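You operate a simulated robot arm through the tools that you are given. There is no shell and no other tool. Be economical: measure what you need, move in short steps, check, and stop when the job is done.

Carry out the task below with a simulated robot arm. There is one attempt and no reset: what you move stays moved.

JOB
Put one of the blue edge clips from the shelf at bank two on top of the green wiping pad. Fetch the black can and set it on the middle shelf of the butyl store rack. Take the blue wiping pad on the wooden packing table and put it away on the front strip of the coater top. Fetch the short silver spacer bar and set it on the low shelf of the slot cart. Take the worn wheel block and leave it on the yellow wiping pad on the wooden packing table. Fetch the black rubber block from the top of the frame bench and set it on top of the card block. Take the grey butyl block from the top of the frame bench and put it on top of the blue grease tin. Put the tub with the green lid from the top of the frame bench on the shelf under the frame bench. Put the small carton labelled "keys" from the top of the frame bench on the top shelf of the sealing table and the small carton marked "plugs" on the third store rack shelf from the top. Fetch the black tub from the back of the pane cart's deck and set it on the front edge of the green packing table. Turn the speed dial to 8. Close the yellow-handled drawer. Open the drip drawer. Any order will do. Set down upright: black can, worn wheel block, grey butyl block, tub with the green lid, small carton.

Only the result counts: the job must be done as asked and must still hold three seconds after the hand-in. Knocking over, shifting, dropping, spilling or breaking anything else fails it. A push-on lid holds only when it is set on centred and level and pressed home; a screw cap is set on level and turned clockwise until tight.

ROBOT AND FRAMES
A 7-joint arm with a two-finger parallel gripper on a trunk, on a base that drives. Base frame: it is fixed to the floor where the robot stands at the start and does not move with it; the origin is under the middle of the robot, x ahead of it, y to its left, z up. Lengths are in m, angles in rad, forces in N, time in s.
With the tool pointing down near the work surface it reaches from about 0.1 to 0.54 m from the robot's upright axis, wherever it stands. Its first joint turns from -2.897 to 2.897 rad. Places, roughly: black can [-7.5, -1, 1]; black rubber block (6x5x3 cm) [-5.8, 10.3, 0.9]; black tub [-0.25, 10.5, 0.5]; blue edge clip (3x3x5 cm) [0.5, 0, 1.1]; blue wiping pad (6x5x4 cm) [-6.4, 4.4, 0.8]; card block (8x8x5 cm) [-6.1, 10.5, 0.9]; drip drawer [-3.7, -0.9, 0.6]; front edge of the green packing table (90x20 cm) [0.86, 12.44, 0.5]; front strip of the coater top (16x40 cm) [-3.62, -0.96, 0.9]; grease tin [-6.25, 10.25, 1]; green wiping pad (6x5x4 cm) [-3.2, 0.8, 0.9]; grey butyl block [-5.5, 10.25, 1]; low shelf of the slot cart [-6.4, 7.1, 0.2]; middle shelf of the butyl store rack [-6.2, -1.8, 1]; shelf under the frame bench [-5.8, 11.4, 0.2]; short silver spacer bar (11x2x2 cm) [-6.7, 4.8, 0.8]; small carton [-6, 11.25, 1]; speed dial [0.9, 8.5, 1.1]; third store rack shelf [-5.5, 14.1, 1]; top shelf of the sealing table (22x96 cm) [-7.68, 12.06, 1.54]; tub with the green lid [-6.25, 10.75, 1]; worn wheel block (6x5x7 cm) [-6.7, 6.1, 0.8]; yellow wiping pad (8x8x2 cm) [-6.7, 5.9, 0.8]; yellow-handled drawer [-2.6, 12.1, 0.7]. Payload 1.57 kg.
The TCP is the grasp point between the finger pads, 0.03 m short of the fingertips. In the tool frame z runs along the fingers and y along their closing line. Largest opening 0.08 m; finger width 0.017, thickness 0.012; the body of the gripper, 0.04 by 0.082 m, starts 0.08 m behind the TCP.
Orientation is told as [roll, pitch, yaw] about the base's x, y, z axes, in that order, counted from this pose: with the fingers straight down and closing along the base's y, the tool's x points along the base's -x, its y along +y and its z along -z.

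CONTROLS
- The arm moves only by the tool arm_command. Its argument "targets" is a list that holds one entry, the list of rows, each a list of 7 numbers: the shift along the tool's x, y, z in m, then the turn, a rotation vector about the tool's x, y, z in rad, then the opening, from 0 (shut) to 1 (fully open). In form: [[[x, y, z, wx, wy, wz, grip], ...]]. A call has 1 to 20 rows; each row is the pose to reach, as a shift and turn from the pose commanded when the call began, along the tool's axes at that moment. A row lasts 0.2 s, in which the tool goes at most 0.05 m and 0.15 rad; a call with a longer step from one row to the next is refused whole, and so is a gripper value outside its range. A pose out of reach is approached as far as the arm can. The call stops where the force on the tool passes 40 N (or 10 N more than at its start, if that is more) or the arm is blocked; 0.2 s more then pass. Each finger travels about 0.072 m/s and halts on what it meets, pressing with about 35 N; the grip force reading is that of the motor and also rises with nothing between the fingers. The clock runs only during rows and for 0.2 s after the last one: add rows that repeat a pose to give the fingers time. It gives the time, the measured TCP pose, the force on the tool (base axes), the opening and the grip force at its end, in the units of the frame above (readings bear some noise), with the torque about the TCP (base axes, N m) and any sound that the robot's microphone picked up, and new pictures: "show" is both (left out), scene, wrist or none.
- Cameras (640 x 400 px; columns grow to the right, rows downward): "scene" is now at [0.0027, 0.1059, 1.6086]; the picture's right is [-0.36, -0.93, 0.00], its down [-0.48, 0.19, -0.86] and it looks along [0.80, -0.31, -0.52] (base axes); focal length 282 px, centre (320, 200). "wrist" rides on the gripper at [0.072, -0.007, -0.122] in the tool frame; the picture's right is [0.09, 1.00, 0.00], its down [-0.84, 0.08, -0.54] and it looks along [-0.54, 0.05, 0.84] (tool axes); focal length 238 px, centre (320, 200). There is no depth. A picture from a camera that has moved, and an enlarged one, comes with that camera's place and axes in the base frame and with its lens.
- move_column(by): slides the trunk up (or, below 0, down) by that many m; the arm and the scene camera ride with it, the base frame stays. It gives what a move gives, with no picture.
- drive_base(legs): drives the robot by 1 to 6 legs, each [ahead, left, turn to the left] in m, m and rad, along the robot's own axes; the way and the turn of a leg run together, so that a leg with both is an arc; at most 1.5 m and 3.142 rad a leg. The arm and the cameras ride along, it lands a little off, and it stops where it bumps. It gives what a move gives, and a new picture of the scene camera.
- head_to(pan, tilt): turns the head with the scene camera to pan (to the left, within 1.501 rad either way) and tilt (down, from -0.506 to 1.204), counted from straight ahead of the robot. It gives what a move gives, and a new picture of the scene camera.
- zoom(camera, box): a new picture of the part [left, top, right, bottom] of that camera's present view, enlarged. It takes no simulated time.
- finish_job(): hands the job in; it is judged then, once.

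Go step by step. Nothing tells you exact positions but the pictures and the camera data: compare them with the known pose of the tool, close in by small moves and look again before you grip or let go. The budget is 577 turns and 360 pictures, counting those below and the enlarged ones. Unless the task says otherwise, let go and move clear before handing in, and close with one line.

The tools are called after "Call:" as a command line: name --argument value ..., lists and objects as JSON in quotes. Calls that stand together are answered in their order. arm_command: Moves the arm, as the interface text tells. Its arguments: {"type":"object","properties":{"targets":{"type":"array"},"show":{"type":"string","enum":["both","scene","wrist","none"]}},"required":["targets"]} The other tools are called the same way: move_column (by) slides the trunk up or down; drive_base (legs) drives the base; head_to (pan, tilt) turns the head that bears the scene camera; zoom (camera, box) takes an enlarged picture of a part of a camera's view; finish_job () hands the job in.

At the start:

```text
time_s: 0.0
position: [0.3546, -0.1129, 1.3831]
tool_rot: [0.0, 0.0, 0.001]
wrist_force: [-0.6, -0.6, 0.7]
ft_torque: [-0.02, 0.01, 0.01]
gripper_width: 0.08
finger_force: 0.1
trunk travel left (down, up): [-0.4, 0.08]
robot x, y, heading: [0.0007, 0.001, -0.003]
head pan, tilt: [-0.374, 0.543]
```

scene: 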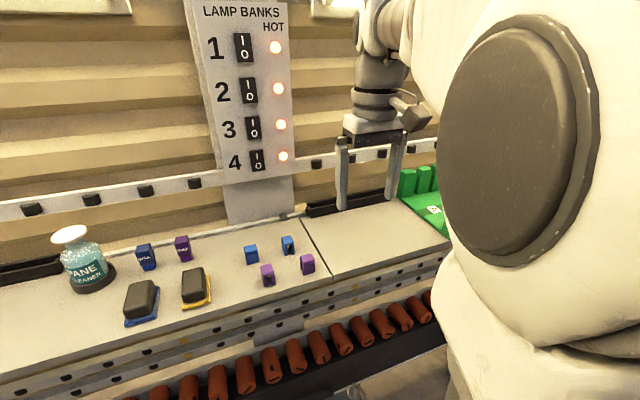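
wrist: 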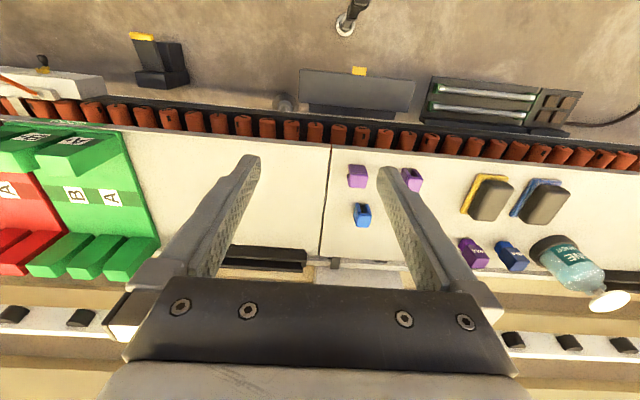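

I see a shelf with blue and purple clips in front of a lamp-bank panel. I'll zoom in on the clips before moving.

Call:
zoom --camera "scene" --box '[20, 210, 340, 410]'

Call:
zoom --camera "wrist" --box '[320, 140, 640, 340]'

Call:
head_to --pan 0.5 --tilt 0.5

```text
refused: 410 is not a number from 0 to 400
```

```text
2.00 times, centred on (480, 240) of wrist
camera zoom: at [0.2828, -0.1201, 1.5059], right [-0.09, 1.0, 0.0], down [0.84, 0.08, 0.54], along [0.54, 0.05, -0.84], focal length 477 px, centre (0, 120)
```

zoom: 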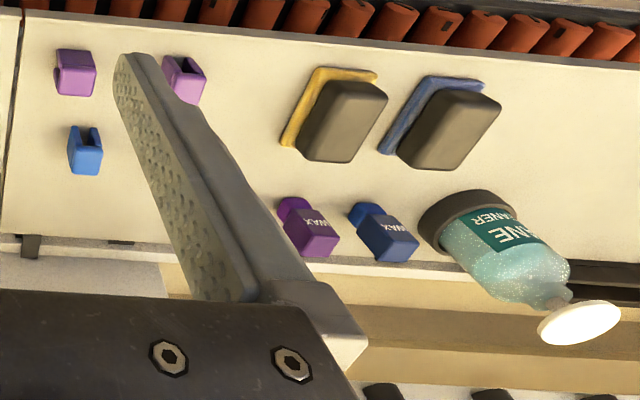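

```text
time_s: 1.2
position: [0.3543, -0.1136, 1.3817]
tool_rot: [0.001, -0.001, 0.0]
wrist_force: [-0.8, 0.0, 0.2]
ft_torque: [0.03, -0.02, -0.03]
gripper_width: 0.0801
finger_force: 0.0
trunk travel left (down, up): [-0.4, 0.08]
robot x, y, heading: [-0.0032, -0.0017, -0.004]
head pan, tilt: [0.499, 0.499]
camera scene: at [-0.0012, 0.1822, 1.6125], right [0.48, -0.88, 0.0], down [-0.42, -0.23, -0.88], along [0.77, 0.42, -0.48], focal length 282 px, centre (320, 200)
```

scene: 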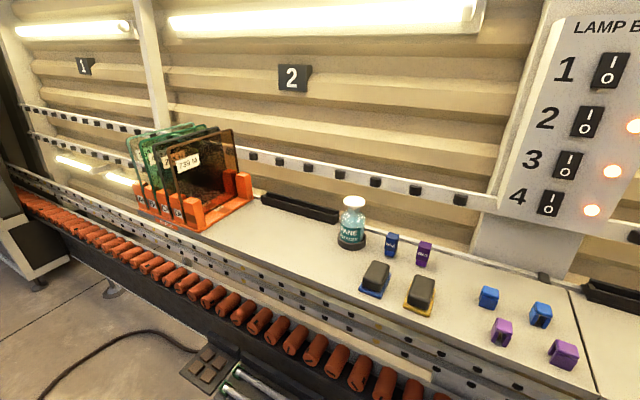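

There are two blue clips on the bank 2 shelf. The nearer one to my arm line is at about (0.535, -0.017, 1.155). I'll move over it.

Call:
arm_command --targets '[[[-0.04, 0.02, 0, 0, 0, 0, 0.8], [-0.08, 0.04, 0, 0, 0, 0, 0.7], [-0.12, 0.065, 0.0, 0, 0, 0, 0.7], [-0.16, 0.08, 0.02, 0, 0, 0, 0.7], [-0.18, 0.097, 0.05, 0, 0, 0, 0.7], [-0.18, 0.097, 0.08, 0, 0, 0, 0.7]]]'

Call:
head_to --pan -0.1 --tilt 0.6

```text
time_s: 2.6
position: [0.5364, -0.0161, 1.3022]
tool_rot: [0.0, -0.001, -0.001]
wrist_force: [-0.5, 0.6, 0.7]
ft_torque: [-0.04, 0.04, 0.0]
gripper_width: 0.0561
finger_force: 0.1
trunk travel left (down, up): [-0.4, 0.08]
robot x, y, heading: [0.0007, 0.0035, -0.003]
head pan, tilt: [0.499, 0.499]
camera scene: at [-0.0012, 0.1824, 1.6125], right [0.48, -0.88, 0.0], down [-0.42, -0.23, -0.88], along [0.77, 0.42, -0.48], focal length 282 px, centre (320, 200)
camera wrist: at [0.465, -0.0217, 1.425], right [-0.09, 1.0, 0.0], down [0.84, 0.08, 0.54], along [0.54, 0.05, -0.84], focal length 238 px, centre (320, 200)
```

scene: 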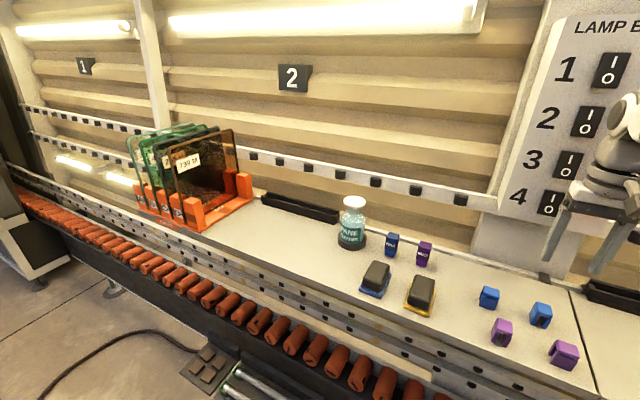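
wrist: 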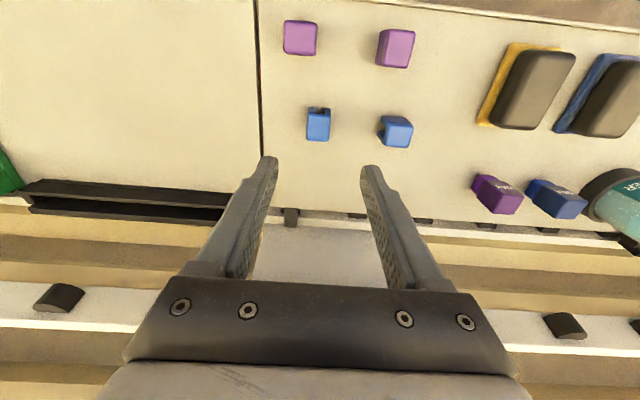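

```text
time_s: 3.6
position: [0.5361, -0.015, 1.3023]
tool_rot: [0.0, -0.001, 0.0]
wrist_force: [0.2, -0.2, 0.1]
ft_torque: [-0.03, -0.01, 0.02]
gripper_width: 0.0559
finger_force: 0.1
trunk travel left (down, up): [-0.4, 0.08]
robot x, y, heading: [0.0012, -0.0047, -0.001]
head pan, tilt: [-0.099, 0.6]
camera scene: at [0.0069, 0.13, 1.6034], right [-0.1, -1.0, 0.0], down [-0.56, 0.06, -0.83], along [0.82, -0.08, -0.56], focal length 282 px, centre (320, 200)
```

scene: 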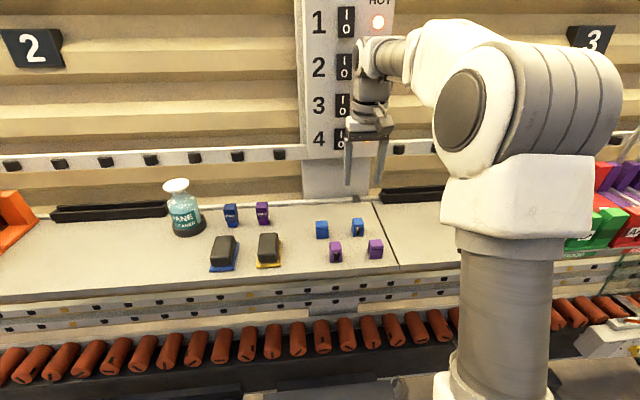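

Clip B is right under the gripper at about (0.538, -0.017), with its top near 1.18. Lowering and closing.

Call:
arm_command --targets '[[[-0.001, -0.001, 0.045, 0, 0, 0, 0.7], [-0.001, -0.001, 0.09, 0, 0, 0, 0.7], [-0.001, -0.001, 0.115, 0, 0, 0, 0.7], [-0.001, -0.001, 0.132, 0, 0, 0, 0.7]]]' --show "both"

```text
time_s: 4.6
position: [0.5366, -0.0164, 1.1706]
tool_rot: [0.0, -0.001, 0.0]
wrist_force: [-0.3, -0.1, 0.5]
ft_torque: [0.0, -0.03, 0.0]
gripper_width: 0.0559
finger_force: 0.1
trunk travel left (down, up): [-0.4, 0.08]
robot x, y, heading: [0.001, -0.0014, -0.005]
head pan, tilt: [-0.099, 0.6]
camera scene: at [0.0069, 0.1299, 1.6034], right [-0.1, -1.0, 0.0], down [-0.56, 0.06, -0.83], along [0.82, -0.08, -0.56], focal length 282 px, centre (320, 200)
camera wrist: at [0.4644, -0.0234, 1.2934], right [-0.09, 1.0, 0.0], down [0.84, 0.08, 0.54], along [0.54, 0.05, -0.84], focal length 238 px, centre (320, 200)
```

scene: 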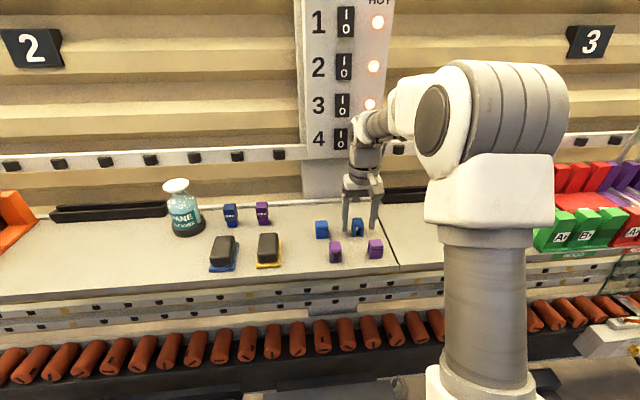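
wrist: 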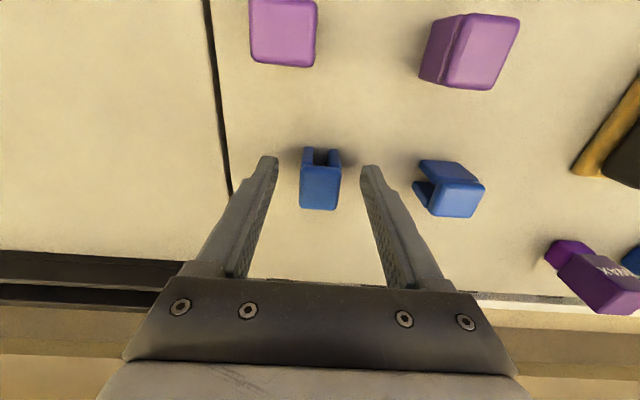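

The clip's top is about level with the fingertips, so it sits lower than I guessed. Lowering some more, watching the force.

Call:
arm_command --targets '[[[-0.002, 0, 0.01, 0, 0, 0, 0.7], [-0.002, 0, 0.02, 0, 0, 0, 0.7], [-0.002, 0, 0.028, 0, 0, 0, 0.7]]]' --show "wrist"

```text
time_s: 5.3
position: [0.5371, -0.0162, 1.1561]
tool_rot: [0.001, -0.013, 0.001]
wrist_force: [-11.4, 0.2, 16.7]
ft_torque: [0.31, 0.46, 0.28]
gripper_width: 0.056
finger_force: 0.2
trunk travel left (down, up): [-0.4, 0.08]
robot x, y, heading: [0.0015, -0.0021, 0.005]
head pan, tilt: [-0.099, 0.6]
stopped in row 3: the force on the tool passed its limit at 48 N (the readings are from after the stop); the commanded pose is now the measured one
camera wrist: at [0.4639, -0.0229, 1.2771], right [-0.09, 1.0, 0.0], down [0.83, 0.08, 0.55], along [0.55, 0.05, -0.83], focal length 238 px, centre (320, 200)
```

wrist: 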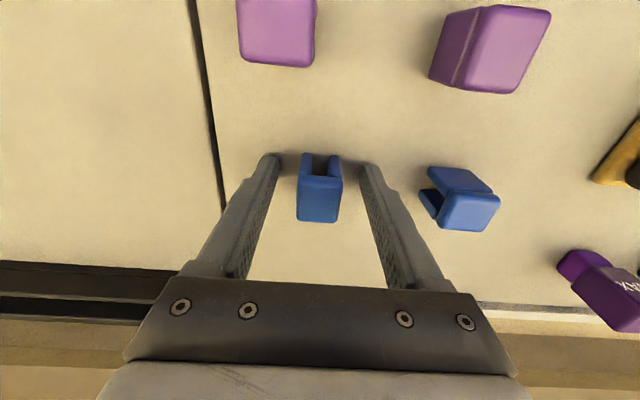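

Fingertips touched the shelf at 1.126. I'll raise a few mm, close on the clip and lift.

Call:
arm_command --targets '[[[0, 0, -0.004, 0, 0.012, 0, 0.7], [0, 0, -0.004, 0, 0.012, 0, 0.2], [0, 0, -0.004, 0, 0.012, 0, 0.0], [0, 0, -0.004, 0, 0.012, 0, 0.0], [0, 0, -0.03, 0, 0.012, 0, 0.0], [0, 0, -0.07, 0, 0.012, 0, 0.0], [0, 0, -0.11, 0, 0.012, 0, 0.0]]]' --show "wrist"

Call:
head_to --pan 1.5 --tilt 0.4

Call:
head_to --pan -1.5 --tilt 0.4

```text
time_s: 7.0
position: [0.5372, -0.019, 1.2635]
tool_rot: [0.001, 0.0, 0.002]
wrist_force: [-0.6, 0.0, 0.1]
ft_torque: [-0.03, -0.01, 0.01]
gripper_width: 0.0246
finger_force: 35.0
trunk travel left (down, up): [-0.4, 0.08]
robot x, y, heading: [-0.0017, 0.0023, -0.001]
head pan, tilt: [-0.099, 0.6]
camera wrist: at [0.465, -0.0249, 1.3859], right [-0.09, 1.0, 0.0], down [0.84, 0.08, 0.54], along [0.54, 0.05, -0.84], focal length 238 px, centre (320, 200)
```

wrist: 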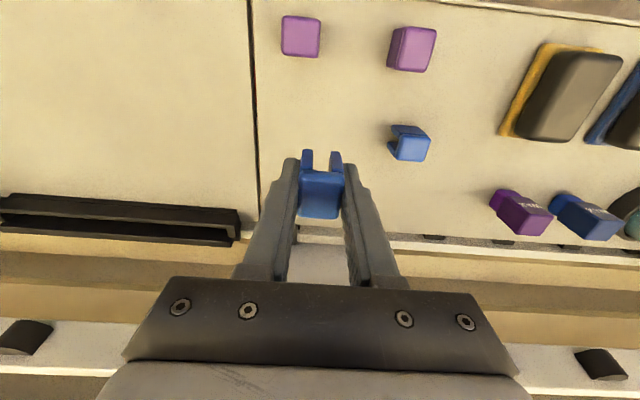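

```text
time_s: 8.6
position: [0.5357, -0.0179, 1.2619]
tool_rot: [-0.001, 0.0, -0.001]
wrist_force: [0.4, -0.9, -0.1]
ft_torque: [-0.04, 0.01, 0.01]
gripper_width: 0.025
finger_force: 35.4
trunk travel left (down, up): [-0.4, 0.08]
robot x, y, heading: [0.0007, -0.0015, 0.0]
head pan, tilt: [1.499, 0.4]
camera scene: at [-0.0745, 0.2311, 1.6216], right [1.0, -0.07, 0.0], down [-0.03, -0.39, -0.92], along [0.07, 0.92, -0.39], focal length 282 px, centre (320, 200)
```

scene: 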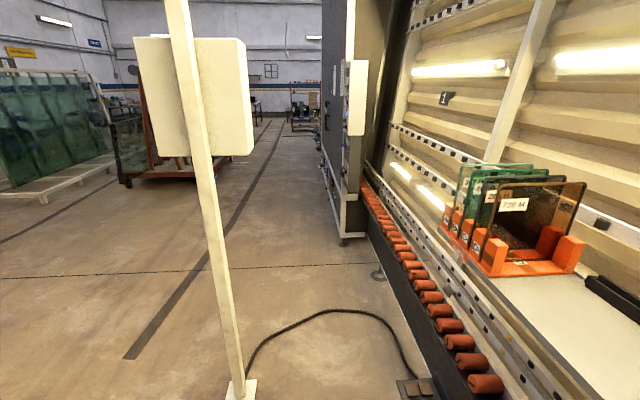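

```text
time_s: 11.2
position: [0.5363, -0.0181, 1.2611]
tool_rot: [0.001, 0.001, -0.001]
wrist_force: [-2.2, -0.1, -0.2]
ft_torque: [-0.03, -0.01, -0.03]
gripper_width: 0.0246
finger_force: 35.0
trunk travel left (down, up): [-0.4, 0.08]
robot x, y, heading: [0.0027, -0.0029, -0.002]
head pan, tilt: [-1.499, 0.4]
camera scene: at [-0.0745, 0.0463, 1.6216], right [-1.0, -0.07, 0.0], down [-0.03, 0.39, -0.92], along [0.07, -0.92, -0.39], focal length 282 px, centre (320, 200)
```

scene: 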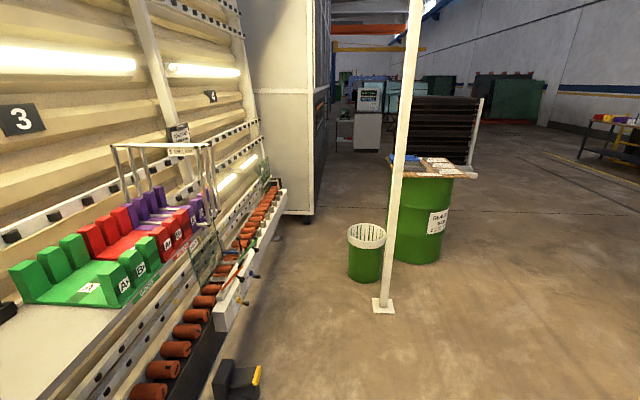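

The clip is held. Next I'll retract the arm, back off, turn around and look towards the green pad near (-3.2, 0.8).

Call:
arm_command --targets '[[[0.04, 0, -0.04, 0, 0, 0, 0.0], [0.08, 0, -0.08, 0, 0, 0, 0.0], [0.12, 0, -0.1, 0, 0, 0, 0.0], [0.16, 0, -0.1, 0, 0, 0, 0.0], [0.2, 0, -0.1, 0, 0, 0, 0.0], [0.24, 0, -0.1, 0, 0, 0, 0.0]]]' --show "none"

Call:
drive_base --legs '[[-0.4, 0, 0], [0, 0, 3.14]]'

Call:
head_to --pan 0.0 --tilt 0.25

```text
refused: row 1 steps farther than a row can; nothing moved
```

```text
time_s: 24.1
position: [-0.9352, 0.0579, 1.2616]
tool_rot: [0.0, 0.001, 3.069]
wrist_force: [-0.2, 0.0, -0.4]
ft_torque: [-0.02, 0.02, -0.01]
gripper_width: 0.0245
finger_force: 35.6
trunk travel left (down, up): [-0.4, 0.08]
robot x, y, heading: [-0.398, -0.0001, 3.068]
head pan, tilt: [-1.499, 0.4]
camera scene: at [-0.3332, -0.0531, 1.6216], right [1.0, 0.0, 0.0], down [0.0, -0.39, -0.92], along [0.0, 0.92, -0.39], focal length 282 px, centre (320, 200)
```

scene: 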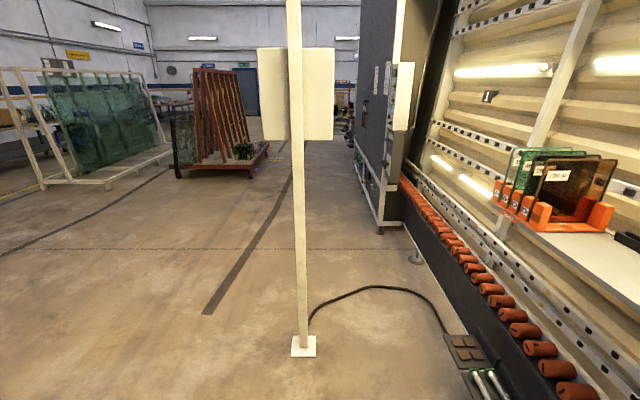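

```text
time_s: 25.8
position: [-0.9354, 0.0581, 1.262]
tool_rot: [-0.002, 0.001, 3.07]
wrist_force: [0.4, 0.1, -0.1]
ft_torque: [0.0, -0.01, 0.02]
gripper_width: 0.0248
finger_force: 34.8
trunk travel left (down, up): [-0.4, 0.08]
robot x, y, heading: [-0.4047, 0.0003, 3.075]
head pan, tilt: [0.0, 0.25]
camera scene: at [-0.4263, -0.139, 1.6356], right [0.07, 1.0, 0.0], down [0.25, -0.02, -0.97], along [-0.97, 0.07, -0.25], focal length 282 px, centre (320, 200)
```

scene: 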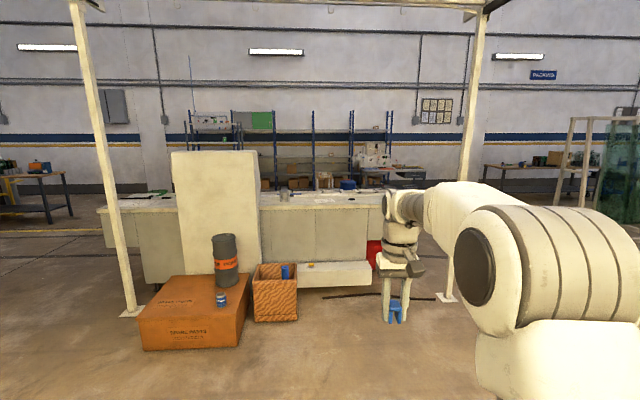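

Nothing was bumped. The coater machine is ahead. I'll pull the arm in and drive closer to see the green pad.

Call:
arm_command --targets '[[[0.03, 0, -0.03, 0, 0, 0, 0.0], [0.06, 0, -0.06, 0, 0, 0, 0.0], [0.1, 0, -0.08, 0, 0, 0, 0.0], [0.14, 0, -0.08, 0, 0, 0, 0.0], [0.18, 0, -0.08, 0, 0, 0, 0.0], [0.22, 0, -0.08, 0, 0, 0, 0.0]]]' --show "none"

Call:
drive_base --legs '[[1.3, -0.5, 0.07]]'

Call:
head_to --pan 0.1 --tilt 0.45

```text
time_s: 27.1
position: [-0.7155, 0.0417, 1.3399]
tool_rot: [0.0, 0.002, 3.071]
wrist_force: [0.1, 0.9, -0.6]
ft_torque: [0.0, -0.02, -0.03]
gripper_width: 0.0245
finger_force: 34.7
trunk travel left (down, up): [-0.4, 0.08]
robot x, y, heading: [-0.4012, 0.0004, 3.076]
head pan, tilt: [0.0, 0.25]
```

```text
time_s: 36.0
position: [-2.028, 0.5411, 1.3413]
tool_rot: [-0.001, -0.002, -3.119]
wrist_force: [-0.6, 0.0, -0.4]
ft_torque: [0.02, 0.02, -0.03]
gripper_width: 0.0246
finger_force: 35.3
trunk travel left (down, up): [-0.4, 0.08]
robot x, y, heading: [-1.711, 0.5321, -3.111]
head pan, tilt: [0.0, 0.25]
camera scene: at [-1.7221, 0.3894, 1.6356], right [-0.02, 1.0, 0.0], down [0.25, 0.01, -0.97], along [-0.97, -0.02, -0.25], focal length 282 px, centre (320, 200)
```

scene: 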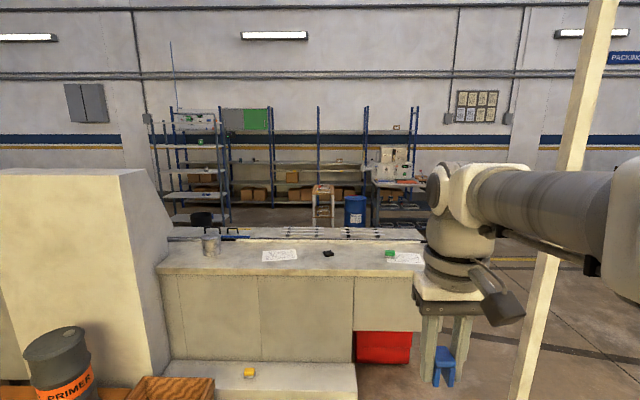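

```text
time_s: 36.7
position: [-2.0293, 0.5418, 1.3397]
tool_rot: [-0.001, 0.001, -3.117]
wrist_force: [-0.2, 0.1, -0.4]
ft_torque: [-0.02, 0.02, 0.02]
gripper_width: 0.0249
finger_force: 35.2
trunk travel left (down, up): [-0.4, 0.08]
robot x, y, heading: [-1.7112, 0.5332, -3.113]
head pan, tilt: [0.099, 0.45]
camera scene: at [-1.7199, 0.3804, 1.617], right [-0.12, 0.99, 0.0], down [0.43, 0.05, -0.9], along [-0.89, -0.11, -0.43], focal length 282 px, centre (320, 200)
```

scene: 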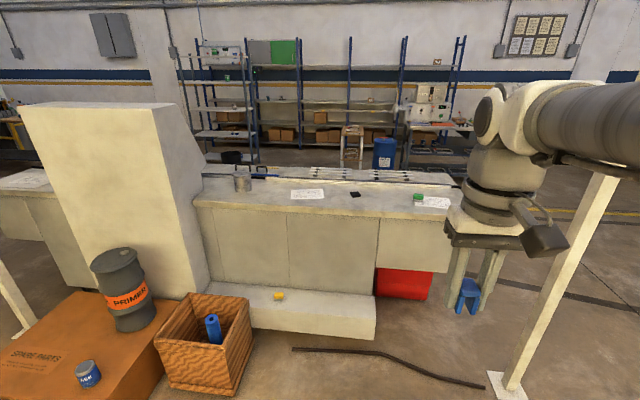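

The green pad is at about (-3.26, 0.77) on the counter. I'll drive up to it, mind the pole at (-2.81, 1.29), and lower the trunk.

Call:
drive_base --legs '[[0.75, -0.27, -0.028]]'

Call:
move_column --by -0.15

Call:
head_to --pan 0.0 --tilt 0.8

```text
time_s: 42.0
position: [-2.7673, 0.8173, 1.3394]
tool_rot: [-0.001, 0.0, 3.132]
wrist_force: [0.4, -0.5, 0.5]
ft_torque: [-0.02, 0.05, -0.02]
gripper_width: 0.0246
finger_force: 35.6
trunk travel left (down, up): [-0.4, 0.08]
robot x, y, heading: [-2.4509, 0.7912, 3.131]
head pan, tilt: [0.099, 0.45]
camera scene: at [-2.4656, 0.646, 1.6169], right [-0.09, 1.0, 0.0], down [0.43, 0.04, -0.9], along [-0.9, -0.08, -0.44], focal length 282 px, centre (320, 200)
```

scene: 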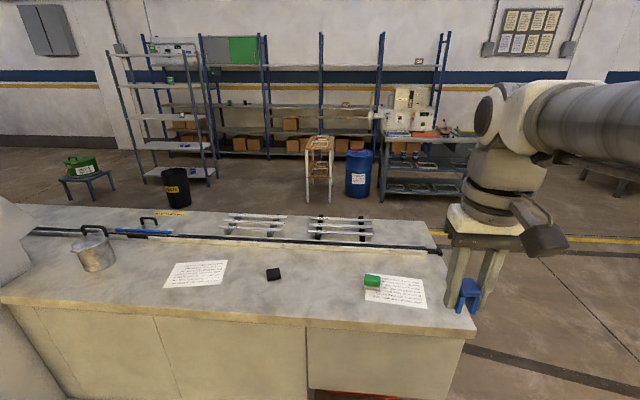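

```text
time_s: 43.7
position: [-2.7679, 0.8175, 1.1897]
tool_rot: [0.0, 0.002, 3.131]
wrist_force: [0.0, -0.3, 0.5]
ft_torque: [-0.02, -0.01, 0.02]
gripper_width: 0.0246
finger_force: 34.7
trunk travel left (down, up): [-0.25, 0.23]
robot x, y, heading: [-2.4493, 0.7959, 3.131]
head pan, tilt: [0.099, 0.45]
```

```text
time_s: 44.5
position: [-2.7684, 0.8188, 1.19]
tool_rot: [0.001, 0.001, 3.13]
wrist_force: [0.4, -0.2, -0.3]
ft_torque: [-0.02, 0.03, 0.03]
gripper_width: 0.0246
finger_force: 35.1
trunk travel left (down, up): [-0.25, 0.23]
robot x, y, heading: [-2.4511, 0.7983, 3.132]
head pan, tilt: [0.0, 0.799]
camera scene: at [-2.4546, 0.655, 1.4366], right [0.01, 1.0, 0.0], down [0.72, -0.01, -0.7], along [-0.7, 0.01, -0.72], focal length 282 px, centre (320, 200)
```

scene: 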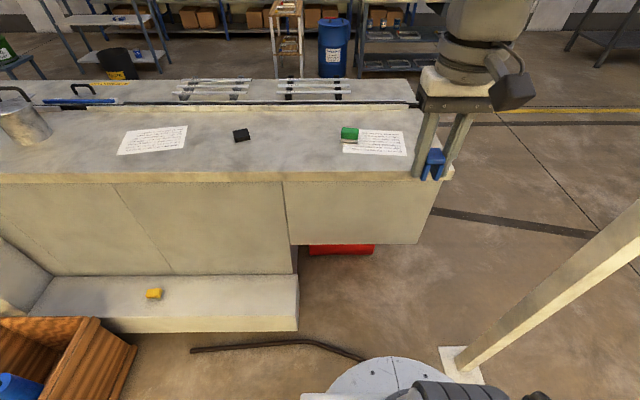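

Pad is at about (-3.22, 0.755), top near 0.95. I need about 0.25 m more, so I'll drive ahead and check for a bump.

Call:
drive_base --legs '[[0.25, 0.03, 0]]'

```text
time_s: 46.6
position: [-2.9839, 0.7936, 1.1896]
tool_rot: [0.0, 0.0, 3.137]
wrist_force: [-0.2, 0.6, 0.2]
ft_torque: [0.01, 0.01, 0.01]
gripper_width: 0.0248
finger_force: 34.8
trunk travel left (down, up): [-0.25, 0.23]
robot x, y, heading: [-2.6685, 0.7724, 3.135]
head pan, tilt: [0.0, 0.799]
stopped in leg 1: the robot was blocked; the commanded pose is now the measured one
camera scene: at [-2.669, 0.6325, 1.4365], right [0.01, 1.0, 0.0], down [0.72, 0.0, -0.7], along [-0.7, 0.0, -0.72], focal length 282 px, centre (320, 200)
```

scene: 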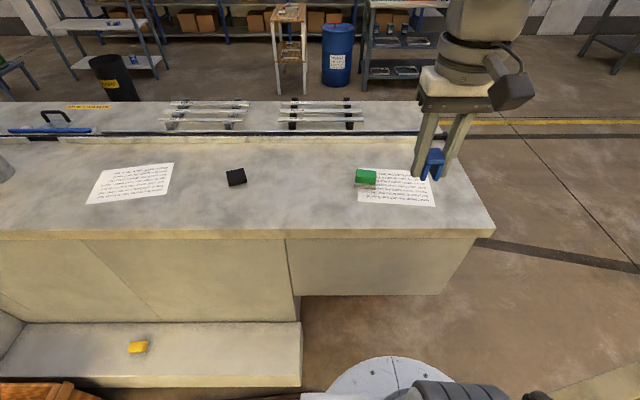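

The base was blocked at x = -2.67, leaving the pad at about 0.55 m. That's just at the limit, so I'll try to reach over it.

Call:
arm_command --targets '[[[-0.045, 0.01, 0, 0, 0, 0, 0], [-0.09, 0.02, 0, 0, 0, 0, 0], [-0.135, 0.03, 0, 0, 0, 0, 0], [-0.18, 0.04, 0, 0, 0, 0, 0], [-0.22, 0.041, 0.02, 0, 0, 0, 0], [-0.24, 0.041, 0.06, 0, 0, 0, 0], [-0.24, 0.041, 0.1, 0, 0, 0, 0], [-0.24, 0.041, 0.12, 0, 0, 0, 0]]]'

```text
time_s: 48.4
position: [-3.2241, 0.7538, 1.0685]
tool_rot: [-0.001, 0.0, 3.135]
wrist_force: [-0.1, 0.4, 0.3]
ft_torque: [0.05, 0.01, 0.0]
gripper_width: 0.0246
finger_force: 35.4
trunk travel left (down, up): [-0.25, 0.23]
robot x, y, heading: [-2.6665, 0.7771, 3.136]
head pan, tilt: [0.0, 0.799]
camera scene: at [-2.6689, 0.6325, 1.4365], right [0.01, 1.0, 0.0], down [0.72, 0.0, -0.7], along [-0.7, 0.0, -0.72], focal length 282 px, centre (320, 200)
camera wrist: at [-3.1505, 0.7599, 1.1917], right [0.09, -1.0, 0.0], down [-0.84, -0.07, 0.54], along [-0.54, -0.05, -0.84], focal length 238 px, centre (320, 200)
```

scene: 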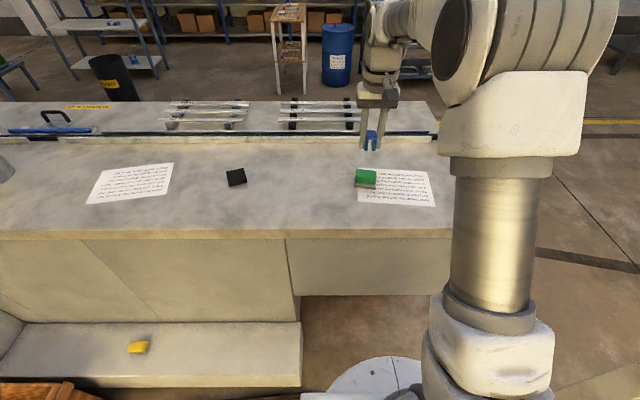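
wrist: 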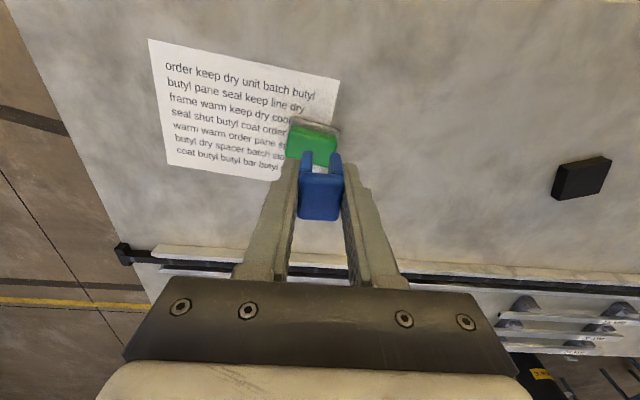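

I can reach. The pad's centre is at about (-3.242, 0.757), so I'll shift 16 mm outward and descend.

Call:
arm_command --targets '[[[-0.016, -0.003, 0.02, 0, 0, 0, 0], [-0.016, -0.003, 0.045, 0, 0, 0, 0], [-0.016, -0.003, 0.06, 0, 0, 0, 0]]]'

```text
time_s: 49.2
position: [-3.2403, 0.7579, 1.0064]
tool_rot: [-0.002, -0.001, 3.134]
wrist_force: [0.2, 0.7, 0.1]
ft_torque: [0.01, -0.01, 0.02]
gripper_width: 0.0246
finger_force: 35.3
trunk travel left (down, up): [-0.25, 0.23]
robot x, y, heading: [-2.6679, 0.7737, 3.138]
head pan, tilt: [0.0, 0.799]
camera scene: at [-2.669, 0.6325, 1.4365], right [0.01, 1.0, 0.0], down [0.72, 0.0, -0.7], along [-0.7, 0.0, -0.72], focal length 282 px, centre (320, 200)
camera wrist: at [-3.1677, 0.7643, 1.1304], right [0.09, -1.0, 0.0], down [-0.84, -0.07, 0.54], along [-0.54, -0.05, -0.84], focal length 238 px, centre (320, 200)
```

scene: 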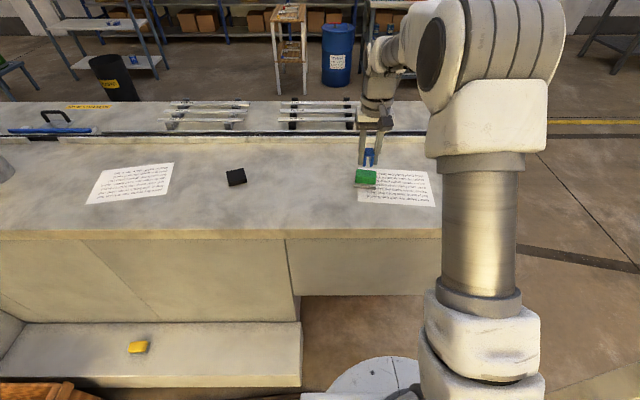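
wrist: 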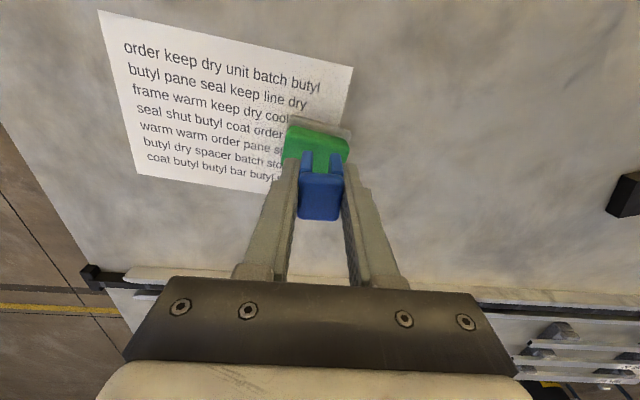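

Nearly aligned; shifting 6 mm further out and descending to contact.

Call:
arm_command --targets '[[[-0.006, 0, 0.01, 0, 0, 0, 0], [-0.006, 0, 0.016, 0, 0, 0, 0], [-0.006, 0, 0.022, 0, 0, 0, 0], [-0.006, 0, 0.028, 0, 0, 0, 0], [-0.006, 0, 0.034, 0, 0, 0, 0]]]'

Call:
zoom --camera "scene" --box '[300, 120, 430, 201]'

```text
time_s: 50.4
position: [-3.2443, 0.7572, 0.975]
tool_rot: [0.001, 0.002, 3.136]
wrist_force: [0.2, -0.4, -0.1]
ft_torque: [0.01, 0.01, -0.01]
gripper_width: 0.0245
finger_force: 35.3
trunk travel left (down, up): [-0.25, 0.23]
robot x, y, heading: [-2.6666, 0.7736, 3.136]
head pan, tilt: [0.0, 0.799]
camera scene: at [-2.669, 0.6325, 1.4365], right [0.01, 1.0, 0.0], down [0.72, 0.0, -0.7], along [-0.7, 0.0, -0.72], focal length 282 px, centre (320, 200)
camera wrist: at [-3.1728, 0.7637, 1.0979], right [0.09, -1.0, 0.0], down [-0.84, -0.07, 0.54], along [-0.54, -0.05, -0.84], focal length 238 px, centre (320, 200)
```

scene: 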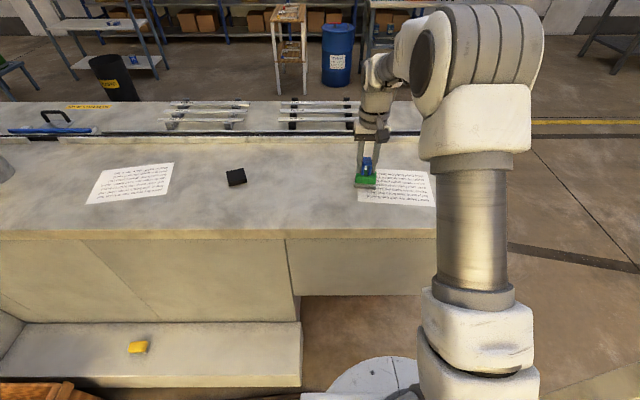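
wrist: 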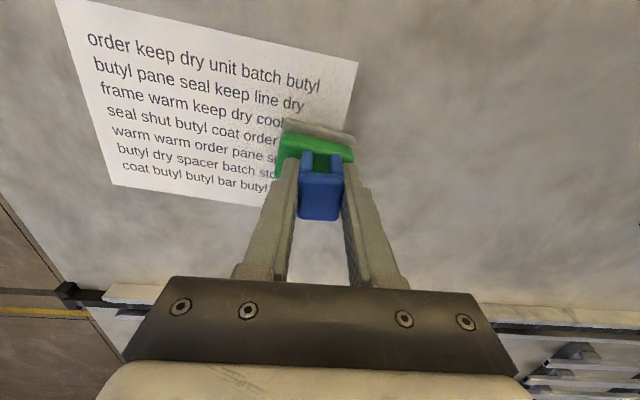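

```text
4.92 times, centred on (365, 160) of scene
camera zoom: at [-2.669, 0.6325, 1.4365], right [0.01, 1.0, 0.0], down [0.72, 0.0, -0.7], along [-0.7, 0.0, -0.72], focal length 1389 px, centre (98, 394)
```

zoom: 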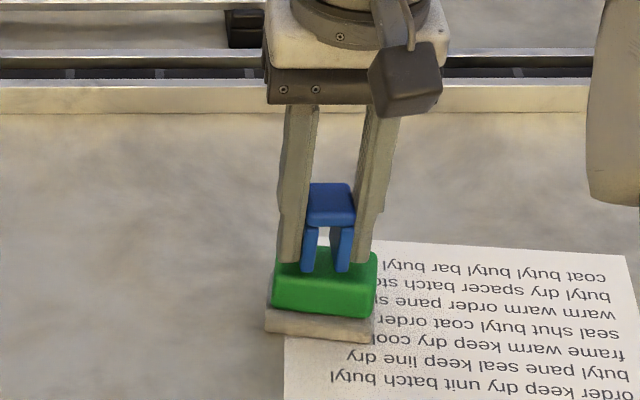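

The clip is a hair above the pad. Continuing down in small steps.

Call:
arm_command --targets '[[[0, 0, 0.002, 0, 0, 0, 0], [0, 0, 0.004, 0, 0, 0, 0], [0, 0, 0.006, 0, 0, 0, 0]]]' --show "none"

Call:
zoom --camera "scene" --box '[330, 150, 394, 190]'

```text
time_s: 51.2
position: [-3.2443, 0.7572, 0.9688]
tool_rot: [-0.001, 0.003, 3.134]
wrist_force: [-0.3, 0.2, -0.2]
ft_torque: [0.01, 0.0, -0.02]
gripper_width: 0.0249
finger_force: 35.1
trunk travel left (down, up): [-0.25, 0.23]
robot x, y, heading: [-2.6654, 0.7741, 3.134]
head pan, tilt: [0.0, 0.799]
```

```text
10.00 times, centred on (362, 170) of scene
camera zoom: at [-2.669, 0.6325, 1.4365], right [0.01, 1.0, 0.0], down [0.72, 0.0, -0.7], along [-0.7, 0.0, -0.72], focal length 2821 px, centre (-100, 500)
```

zoom: 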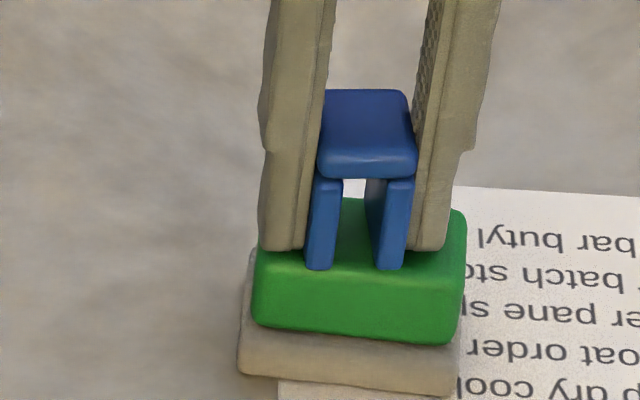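

Alignment looks good. Going down until contact.

Call:
arm_command --targets '[[[0, 0, 0.002, 0, 0, 0, 0], [0, 0, 0.004, 0, 0, 0, 0], [0, 0, 0.006, 0, 0, 0, 0]]]' --show "none"

Call:
zoom --camera "scene" --box '[330, 150, 394, 190]'

```text
time_s: 52.0
position: [-3.2449, 0.7576, 0.9677]
tool_rot: [0.0, -0.006, 3.138]
wrist_force: [5.8, 1.3, 30.3]
ft_torque: [0.01, -0.17, 0.04]
gripper_width: 0.0246
finger_force: 34.5
trunk travel left (down, up): [-0.25, 0.23]
robot x, y, heading: [-2.6657, 0.7749, 3.132]
head pan, tilt: [0.0, 0.799]
```

```text
10.00 times, centred on (362, 170) of scene
camera zoom: at [-2.6664, 0.6326, 1.437], right [0.01, 1.0, 0.0], down [0.72, 0.0, -0.7], along [-0.7, 0.0, -0.72], focal length 2821 px, centre (-100, 500)
```

zoom: 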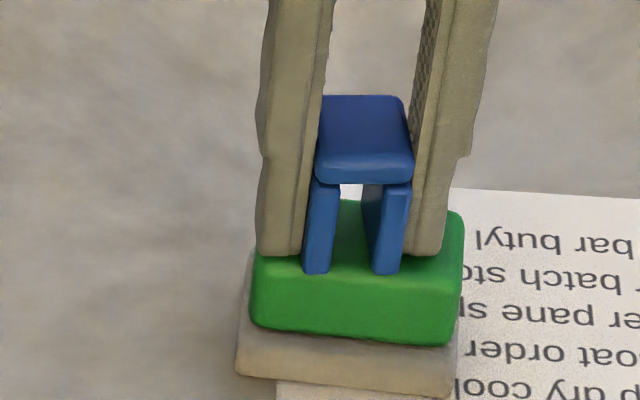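

Contact. I'll relieve the force, open, and lift clear.

Call:
arm_command --targets '[[[0, 0, -0.005, 0, 0, 0, 0], [0, 0, -0.005, 0, 0, 0, 0.35], [0, 0, -0.005, 0, 0, 0, 0.5], [0, 0, -0.005, 0, 0, 0, 0.5], [0, 0, -0.02, 0, 0, 0, 0.5], [0, 0, -0.06, 0, 0, 0, 0.5], [0, 0, -0.1, 0, 0, 0, 0.5], [0, 0, -0.14, 0, 0, 0, 0.5]]]' --show "scene"

Call:
zoom --camera "scene" --box '[330, 150, 394, 190]'

```text
time_s: 53.8
position: [-3.2452, 0.7581, 1.1047]
tool_rot: [-0.001, 0.003, 3.135]
wrist_force: [-0.1, -0.2, 0.6]
ft_torque: [0.01, 0.02, 0.01]
gripper_width: 0.0401
finger_force: 0.0
trunk travel left (down, up): [-0.25, 0.23]
robot x, y, heading: [-2.6661, 0.773, 3.135]
head pan, tilt: [0.0, 0.799]
camera scene: at [-2.669, 0.6325, 1.4365], right [0.01, 1.0, 0.0], down [0.72, 0.0, -0.7], along [-0.7, 0.0, -0.72], focal length 282 px, centre (320, 200)
```

scene: 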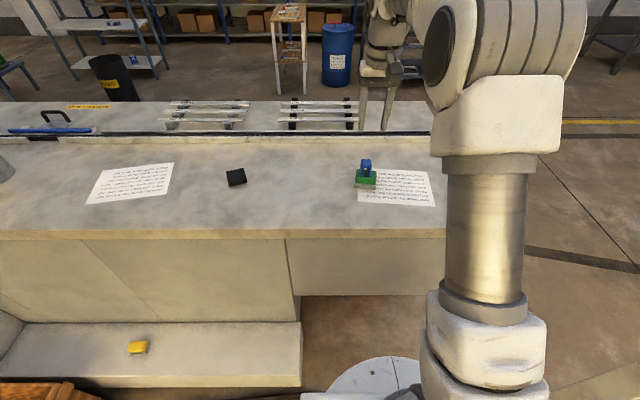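

```text
10.00 times, centred on (362, 170) of scene
camera zoom: at [-2.669, 0.6325, 1.4365], right [0.01, 1.0, 0.0], down [0.72, 0.0, -0.7], along [-0.7, 0.0, -0.72], focal length 2821 px, centre (-100, 500)
```

zoom: 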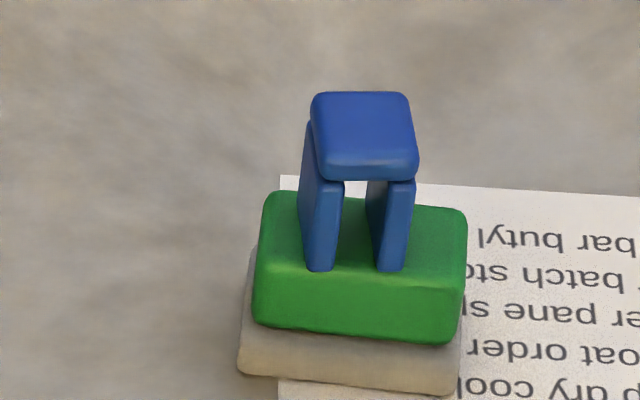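

The clip stands on the green pad. Next I'll go around the end of the counter to its far side to view the coater front.

Call:
arm_command --targets '[[[0.045, 0, -0.01, 0, 0, 0, 0.5], [0.09, 0, -0.02, 0, 0, 0, 0.5], [0.135, 0, -0.02, 0, 0, 0, 0.5], [0.18, 0, -0.02, 0, 0, 0, 0.5], [0.225, 0, -0.02, 0, 0, 0, 0.5], [0.27, 0, -0.02, 0, 0, 0, 0.5]]]' --show "none"

Call:
drive_base --legs '[[-0.45, 0, 0], [0, -1.2, 0]]'

Call:
head_to --pan 0 --tilt 0.35

```text
time_s: 55.2
position: [-2.9768, 0.7549, 1.123]
tool_rot: [0.0, 0.004, 3.135]
wrist_force: [0.2, 0.0, 0.2]
ft_torque: [-0.01, -0.02, 0.01]
gripper_width: 0.0399
finger_force: 0.1
trunk travel left (down, up): [-0.25, 0.23]
robot x, y, heading: [-2.6664, 0.7708, 3.139]
head pan, tilt: [0.0, 0.799]
```

```text
time_s: 67.4
position: [-2.5286, 1.942, 1.124]
tool_rot: [0.0, 0.001, 3.141]
wrist_force: [-0.2, -0.2, -0.1]
ft_torque: [0.01, 0.02, 0.01]
gripper_width: 0.04
finger_force: 0.1
trunk travel left (down, up): [-0.25, 0.23]
robot x, y, heading: [-2.2191, 1.9585, 3.142]
head pan, tilt: [0.0, 0.799]
camera scene: at [-2.2209, 1.8202, 1.4365], right [0.0, 1.0, 0.0], down [0.72, 0.0, -0.7], along [-0.7, 0.0, -0.72], focal length 282 px, centre (320, 200)
```

scene: 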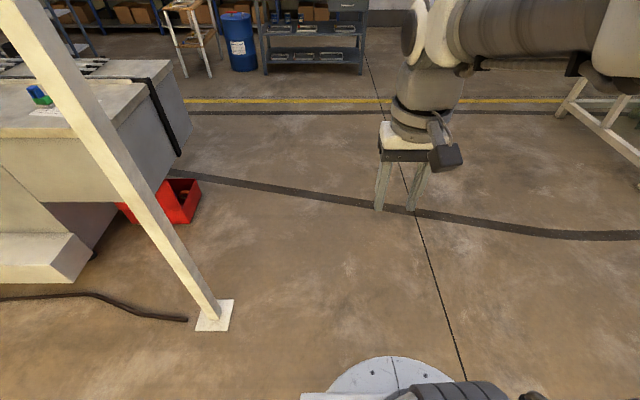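

```text
time_s: 68.3
position: [-2.5296, 1.9412, 1.1243]
tool_rot: [-0.001, 0.002, 3.141]
wrist_force: [0.1, 0.2, -0.1]
ft_torque: [0.0, 0.02, 0.0]
gripper_width: 0.0399
finger_force: 0.1
trunk travel left (down, up): [-0.25, 0.23]
robot x, y, heading: [-2.2181, 1.9635, 3.14]
head pan, tilt: [0.0, 0.351]
camera scene: at [-2.2333, 1.8202, 1.4761], right [0.0, 1.0, 0.0], down [0.34, 0.0, -0.94], along [-0.94, 0.0, -0.34], focal length 282 px, centre (320, 200)
```

scene: 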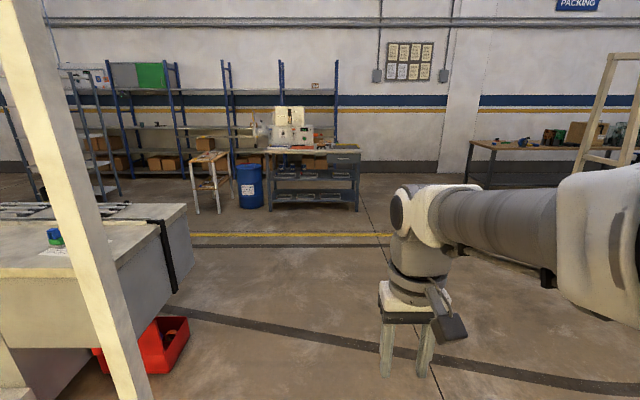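

Clear floor ahead. I'll fetch the blue pad first since it goes to the coater, so I'm driving west and looking toward the packing table.

Call:
drive_base --legs '[[1.4, 0, 0], [1.2, 0, 0]]'

Call:
head_to --pan -1.2 --tilt 0.35

Call:
head_to --pan 1.3 --tilt 0.4

```text
time_s: 85.4
position: [-5.1408, 2.0517, 1.1245]
tool_rot: [0.001, 0.002, 3.085]
wrist_force: [0.3, 0.1, -0.6]
ft_torque: [0.02, -0.01, 0.0]
gripper_width: 0.04
finger_force: 0.1
trunk travel left (down, up): [-0.25, 0.23]
robot x, y, heading: [-4.8281, 2.0556, 3.085]
head pan, tilt: [0.0, 0.351]
camera scene: at [-4.8509, 1.9141, 1.4761], right [0.06, 1.0, 0.0], down [0.34, -0.02, -0.94], along [-0.94, 0.05, -0.34], focal length 282 px, centre (320, 200)
```

scene: 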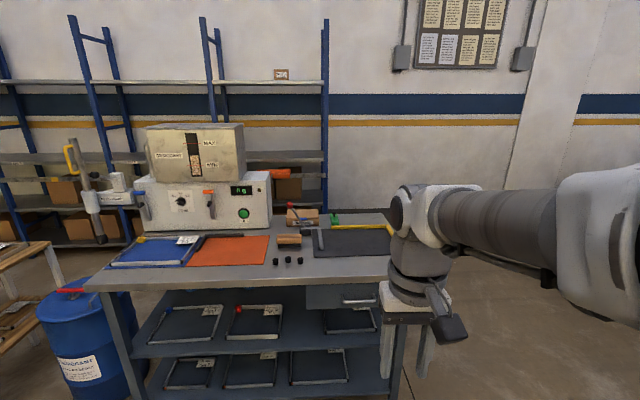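

```text
time_s: 86.8
position: [-5.1396, 2.0509, 1.1231]
tool_rot: [0.0, 0.001, 3.087]
wrist_force: [0.3, 1.1, -0.3]
ft_torque: [0.02, -0.04, -0.01]
gripper_width: 0.0401
finger_force: 0.0
trunk travel left (down, up): [-0.25, 0.23]
robot x, y, heading: [-4.8303, 2.0567, 3.083]
head pan, tilt: [-1.201, 0.351]
camera scene: at [-4.8449, 1.942, 1.4764], right [0.36, 0.93, 0.0], down [0.32, -0.12, -0.94], along [-0.88, 0.34, -0.34], focal length 282 px, centre (320, 200)
```

scene: 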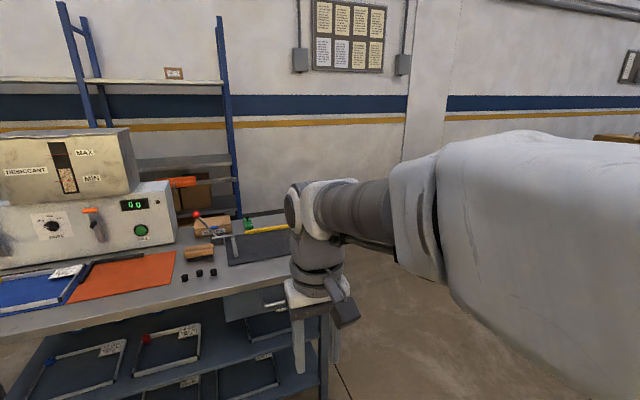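

```text
time_s: 89.1
position: [-5.1406, 2.0511, 1.1232]
tool_rot: [0.001, 0.002, 3.087]
wrist_force: [-0.1, 0.4, -0.1]
ft_torque: [0.0, -0.01, 0.02]
gripper_width: 0.0401
finger_force: 0.0
trunk travel left (down, up): [-0.25, 0.23]
robot x, y, heading: [-4.8311, 2.0551, 3.086]
head pan, tilt: [1.3, 0.4]
camera scene: at [-4.7878, 1.8211, 1.4716], right [-0.95, 0.32, 0.0], down [0.13, 0.37, -0.92], along [-0.3, -0.87, -0.39], focal length 282 px, centre (320, 200)
```

scene: 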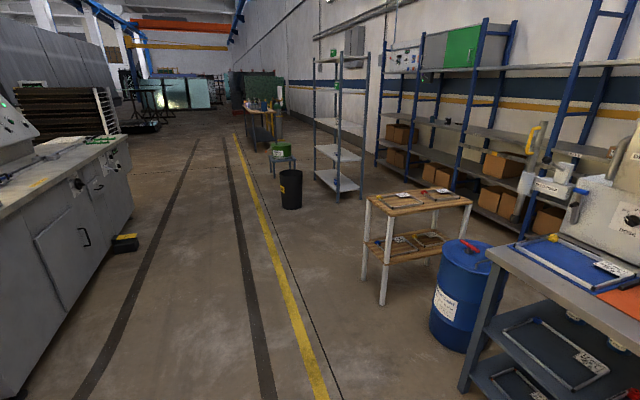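

The coater's front faces west. The packing table is north, so I'll look that way before driving.

Call:
head_to --pan -1.45 --tilt 0.3

```text
time_s: 91.5
position: [-5.1394, 2.0524, 1.1241]
tool_rot: [0.001, 0.002, 3.084]
wrist_force: [-0.3, 0.0, -0.6]
ft_torque: [0.04, -0.01, -0.02]
gripper_width: 0.0398
finger_force: 0.0
trunk travel left (down, up): [-0.25, 0.23]
robot x, y, heading: [-4.8281, 2.0526, 3.083]
head pan, tilt: [-1.45, 0.3]
camera scene: at [-4.8449, 1.9424, 1.4777], right [0.36, 0.93, 0.0], down [0.31, -0.12, -0.94], along [-0.88, 0.34, -0.33], focal length 282 px, centre (320, 200)
```

scene: 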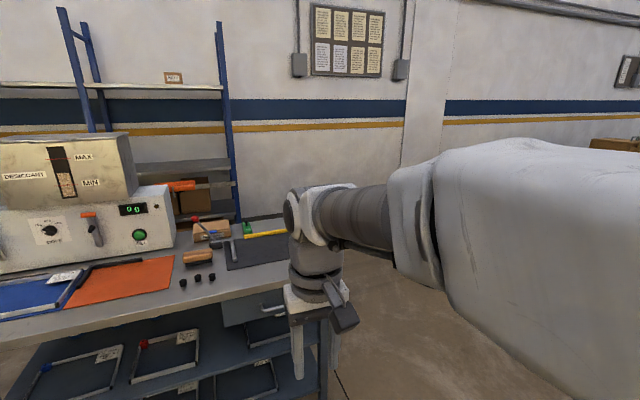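

The head is blocked by the raised arm, so I'll turn the base to face north.

Call:
drive_base --legs '[[0, 0, -1.51]]'

Call:
head_to --pan 0.15 --tilt 0.3

```text
time_s: 96.8
position: [-4.8554, 2.3642, 1.124]
tool_rot: [0.0, 0.003, 1.591]
wrist_force: [0.7, -0.5, -0.9]
ft_torque: [-0.02, 0.01, 0.0]
gripper_width: 0.04
finger_force: 0.0
trunk travel left (down, up): [-0.25, 0.23]
robot x, y, heading: [-4.8295, 2.0523, 1.588]
head pan, tilt: [-1.45, 0.3]
camera scene: at [-4.9413, 2.0597, 1.4797], right [0.96, -0.29, 0.0], down [-0.09, -0.3, -0.95], along [0.27, 0.91, -0.31], focal length 282 px, centre (320, 200)
```

scene: 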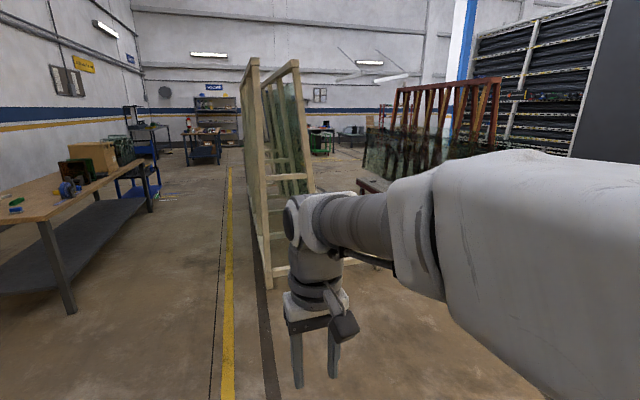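

```text
time_s: 98.5
position: [-4.8542, 2.363, 1.1239]
tool_rot: [0.001, 0.001, 1.592]
wrist_force: [0.1, -0.1, -0.9]
ft_torque: [0.0, 0.01, -0.02]
gripper_width: 0.0401
finger_force: 0.1
trunk travel left (down, up): [-0.25, 0.23]
robot x, y, heading: [-4.8317, 2.0532, 1.593]
head pan, tilt: [0.15, 0.3]
camera scene: at [-4.9839, 2.0623, 1.4809], right [0.99, 0.17, 0.0], down [0.05, -0.29, -0.96], along [-0.16, 0.94, -0.3], focal length 282 px, centre (320, 200)
```

scene: 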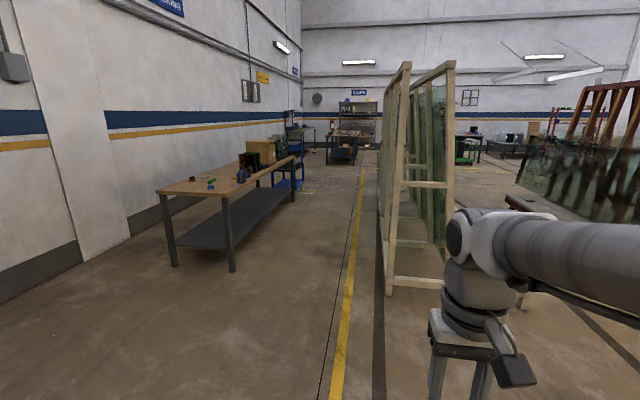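

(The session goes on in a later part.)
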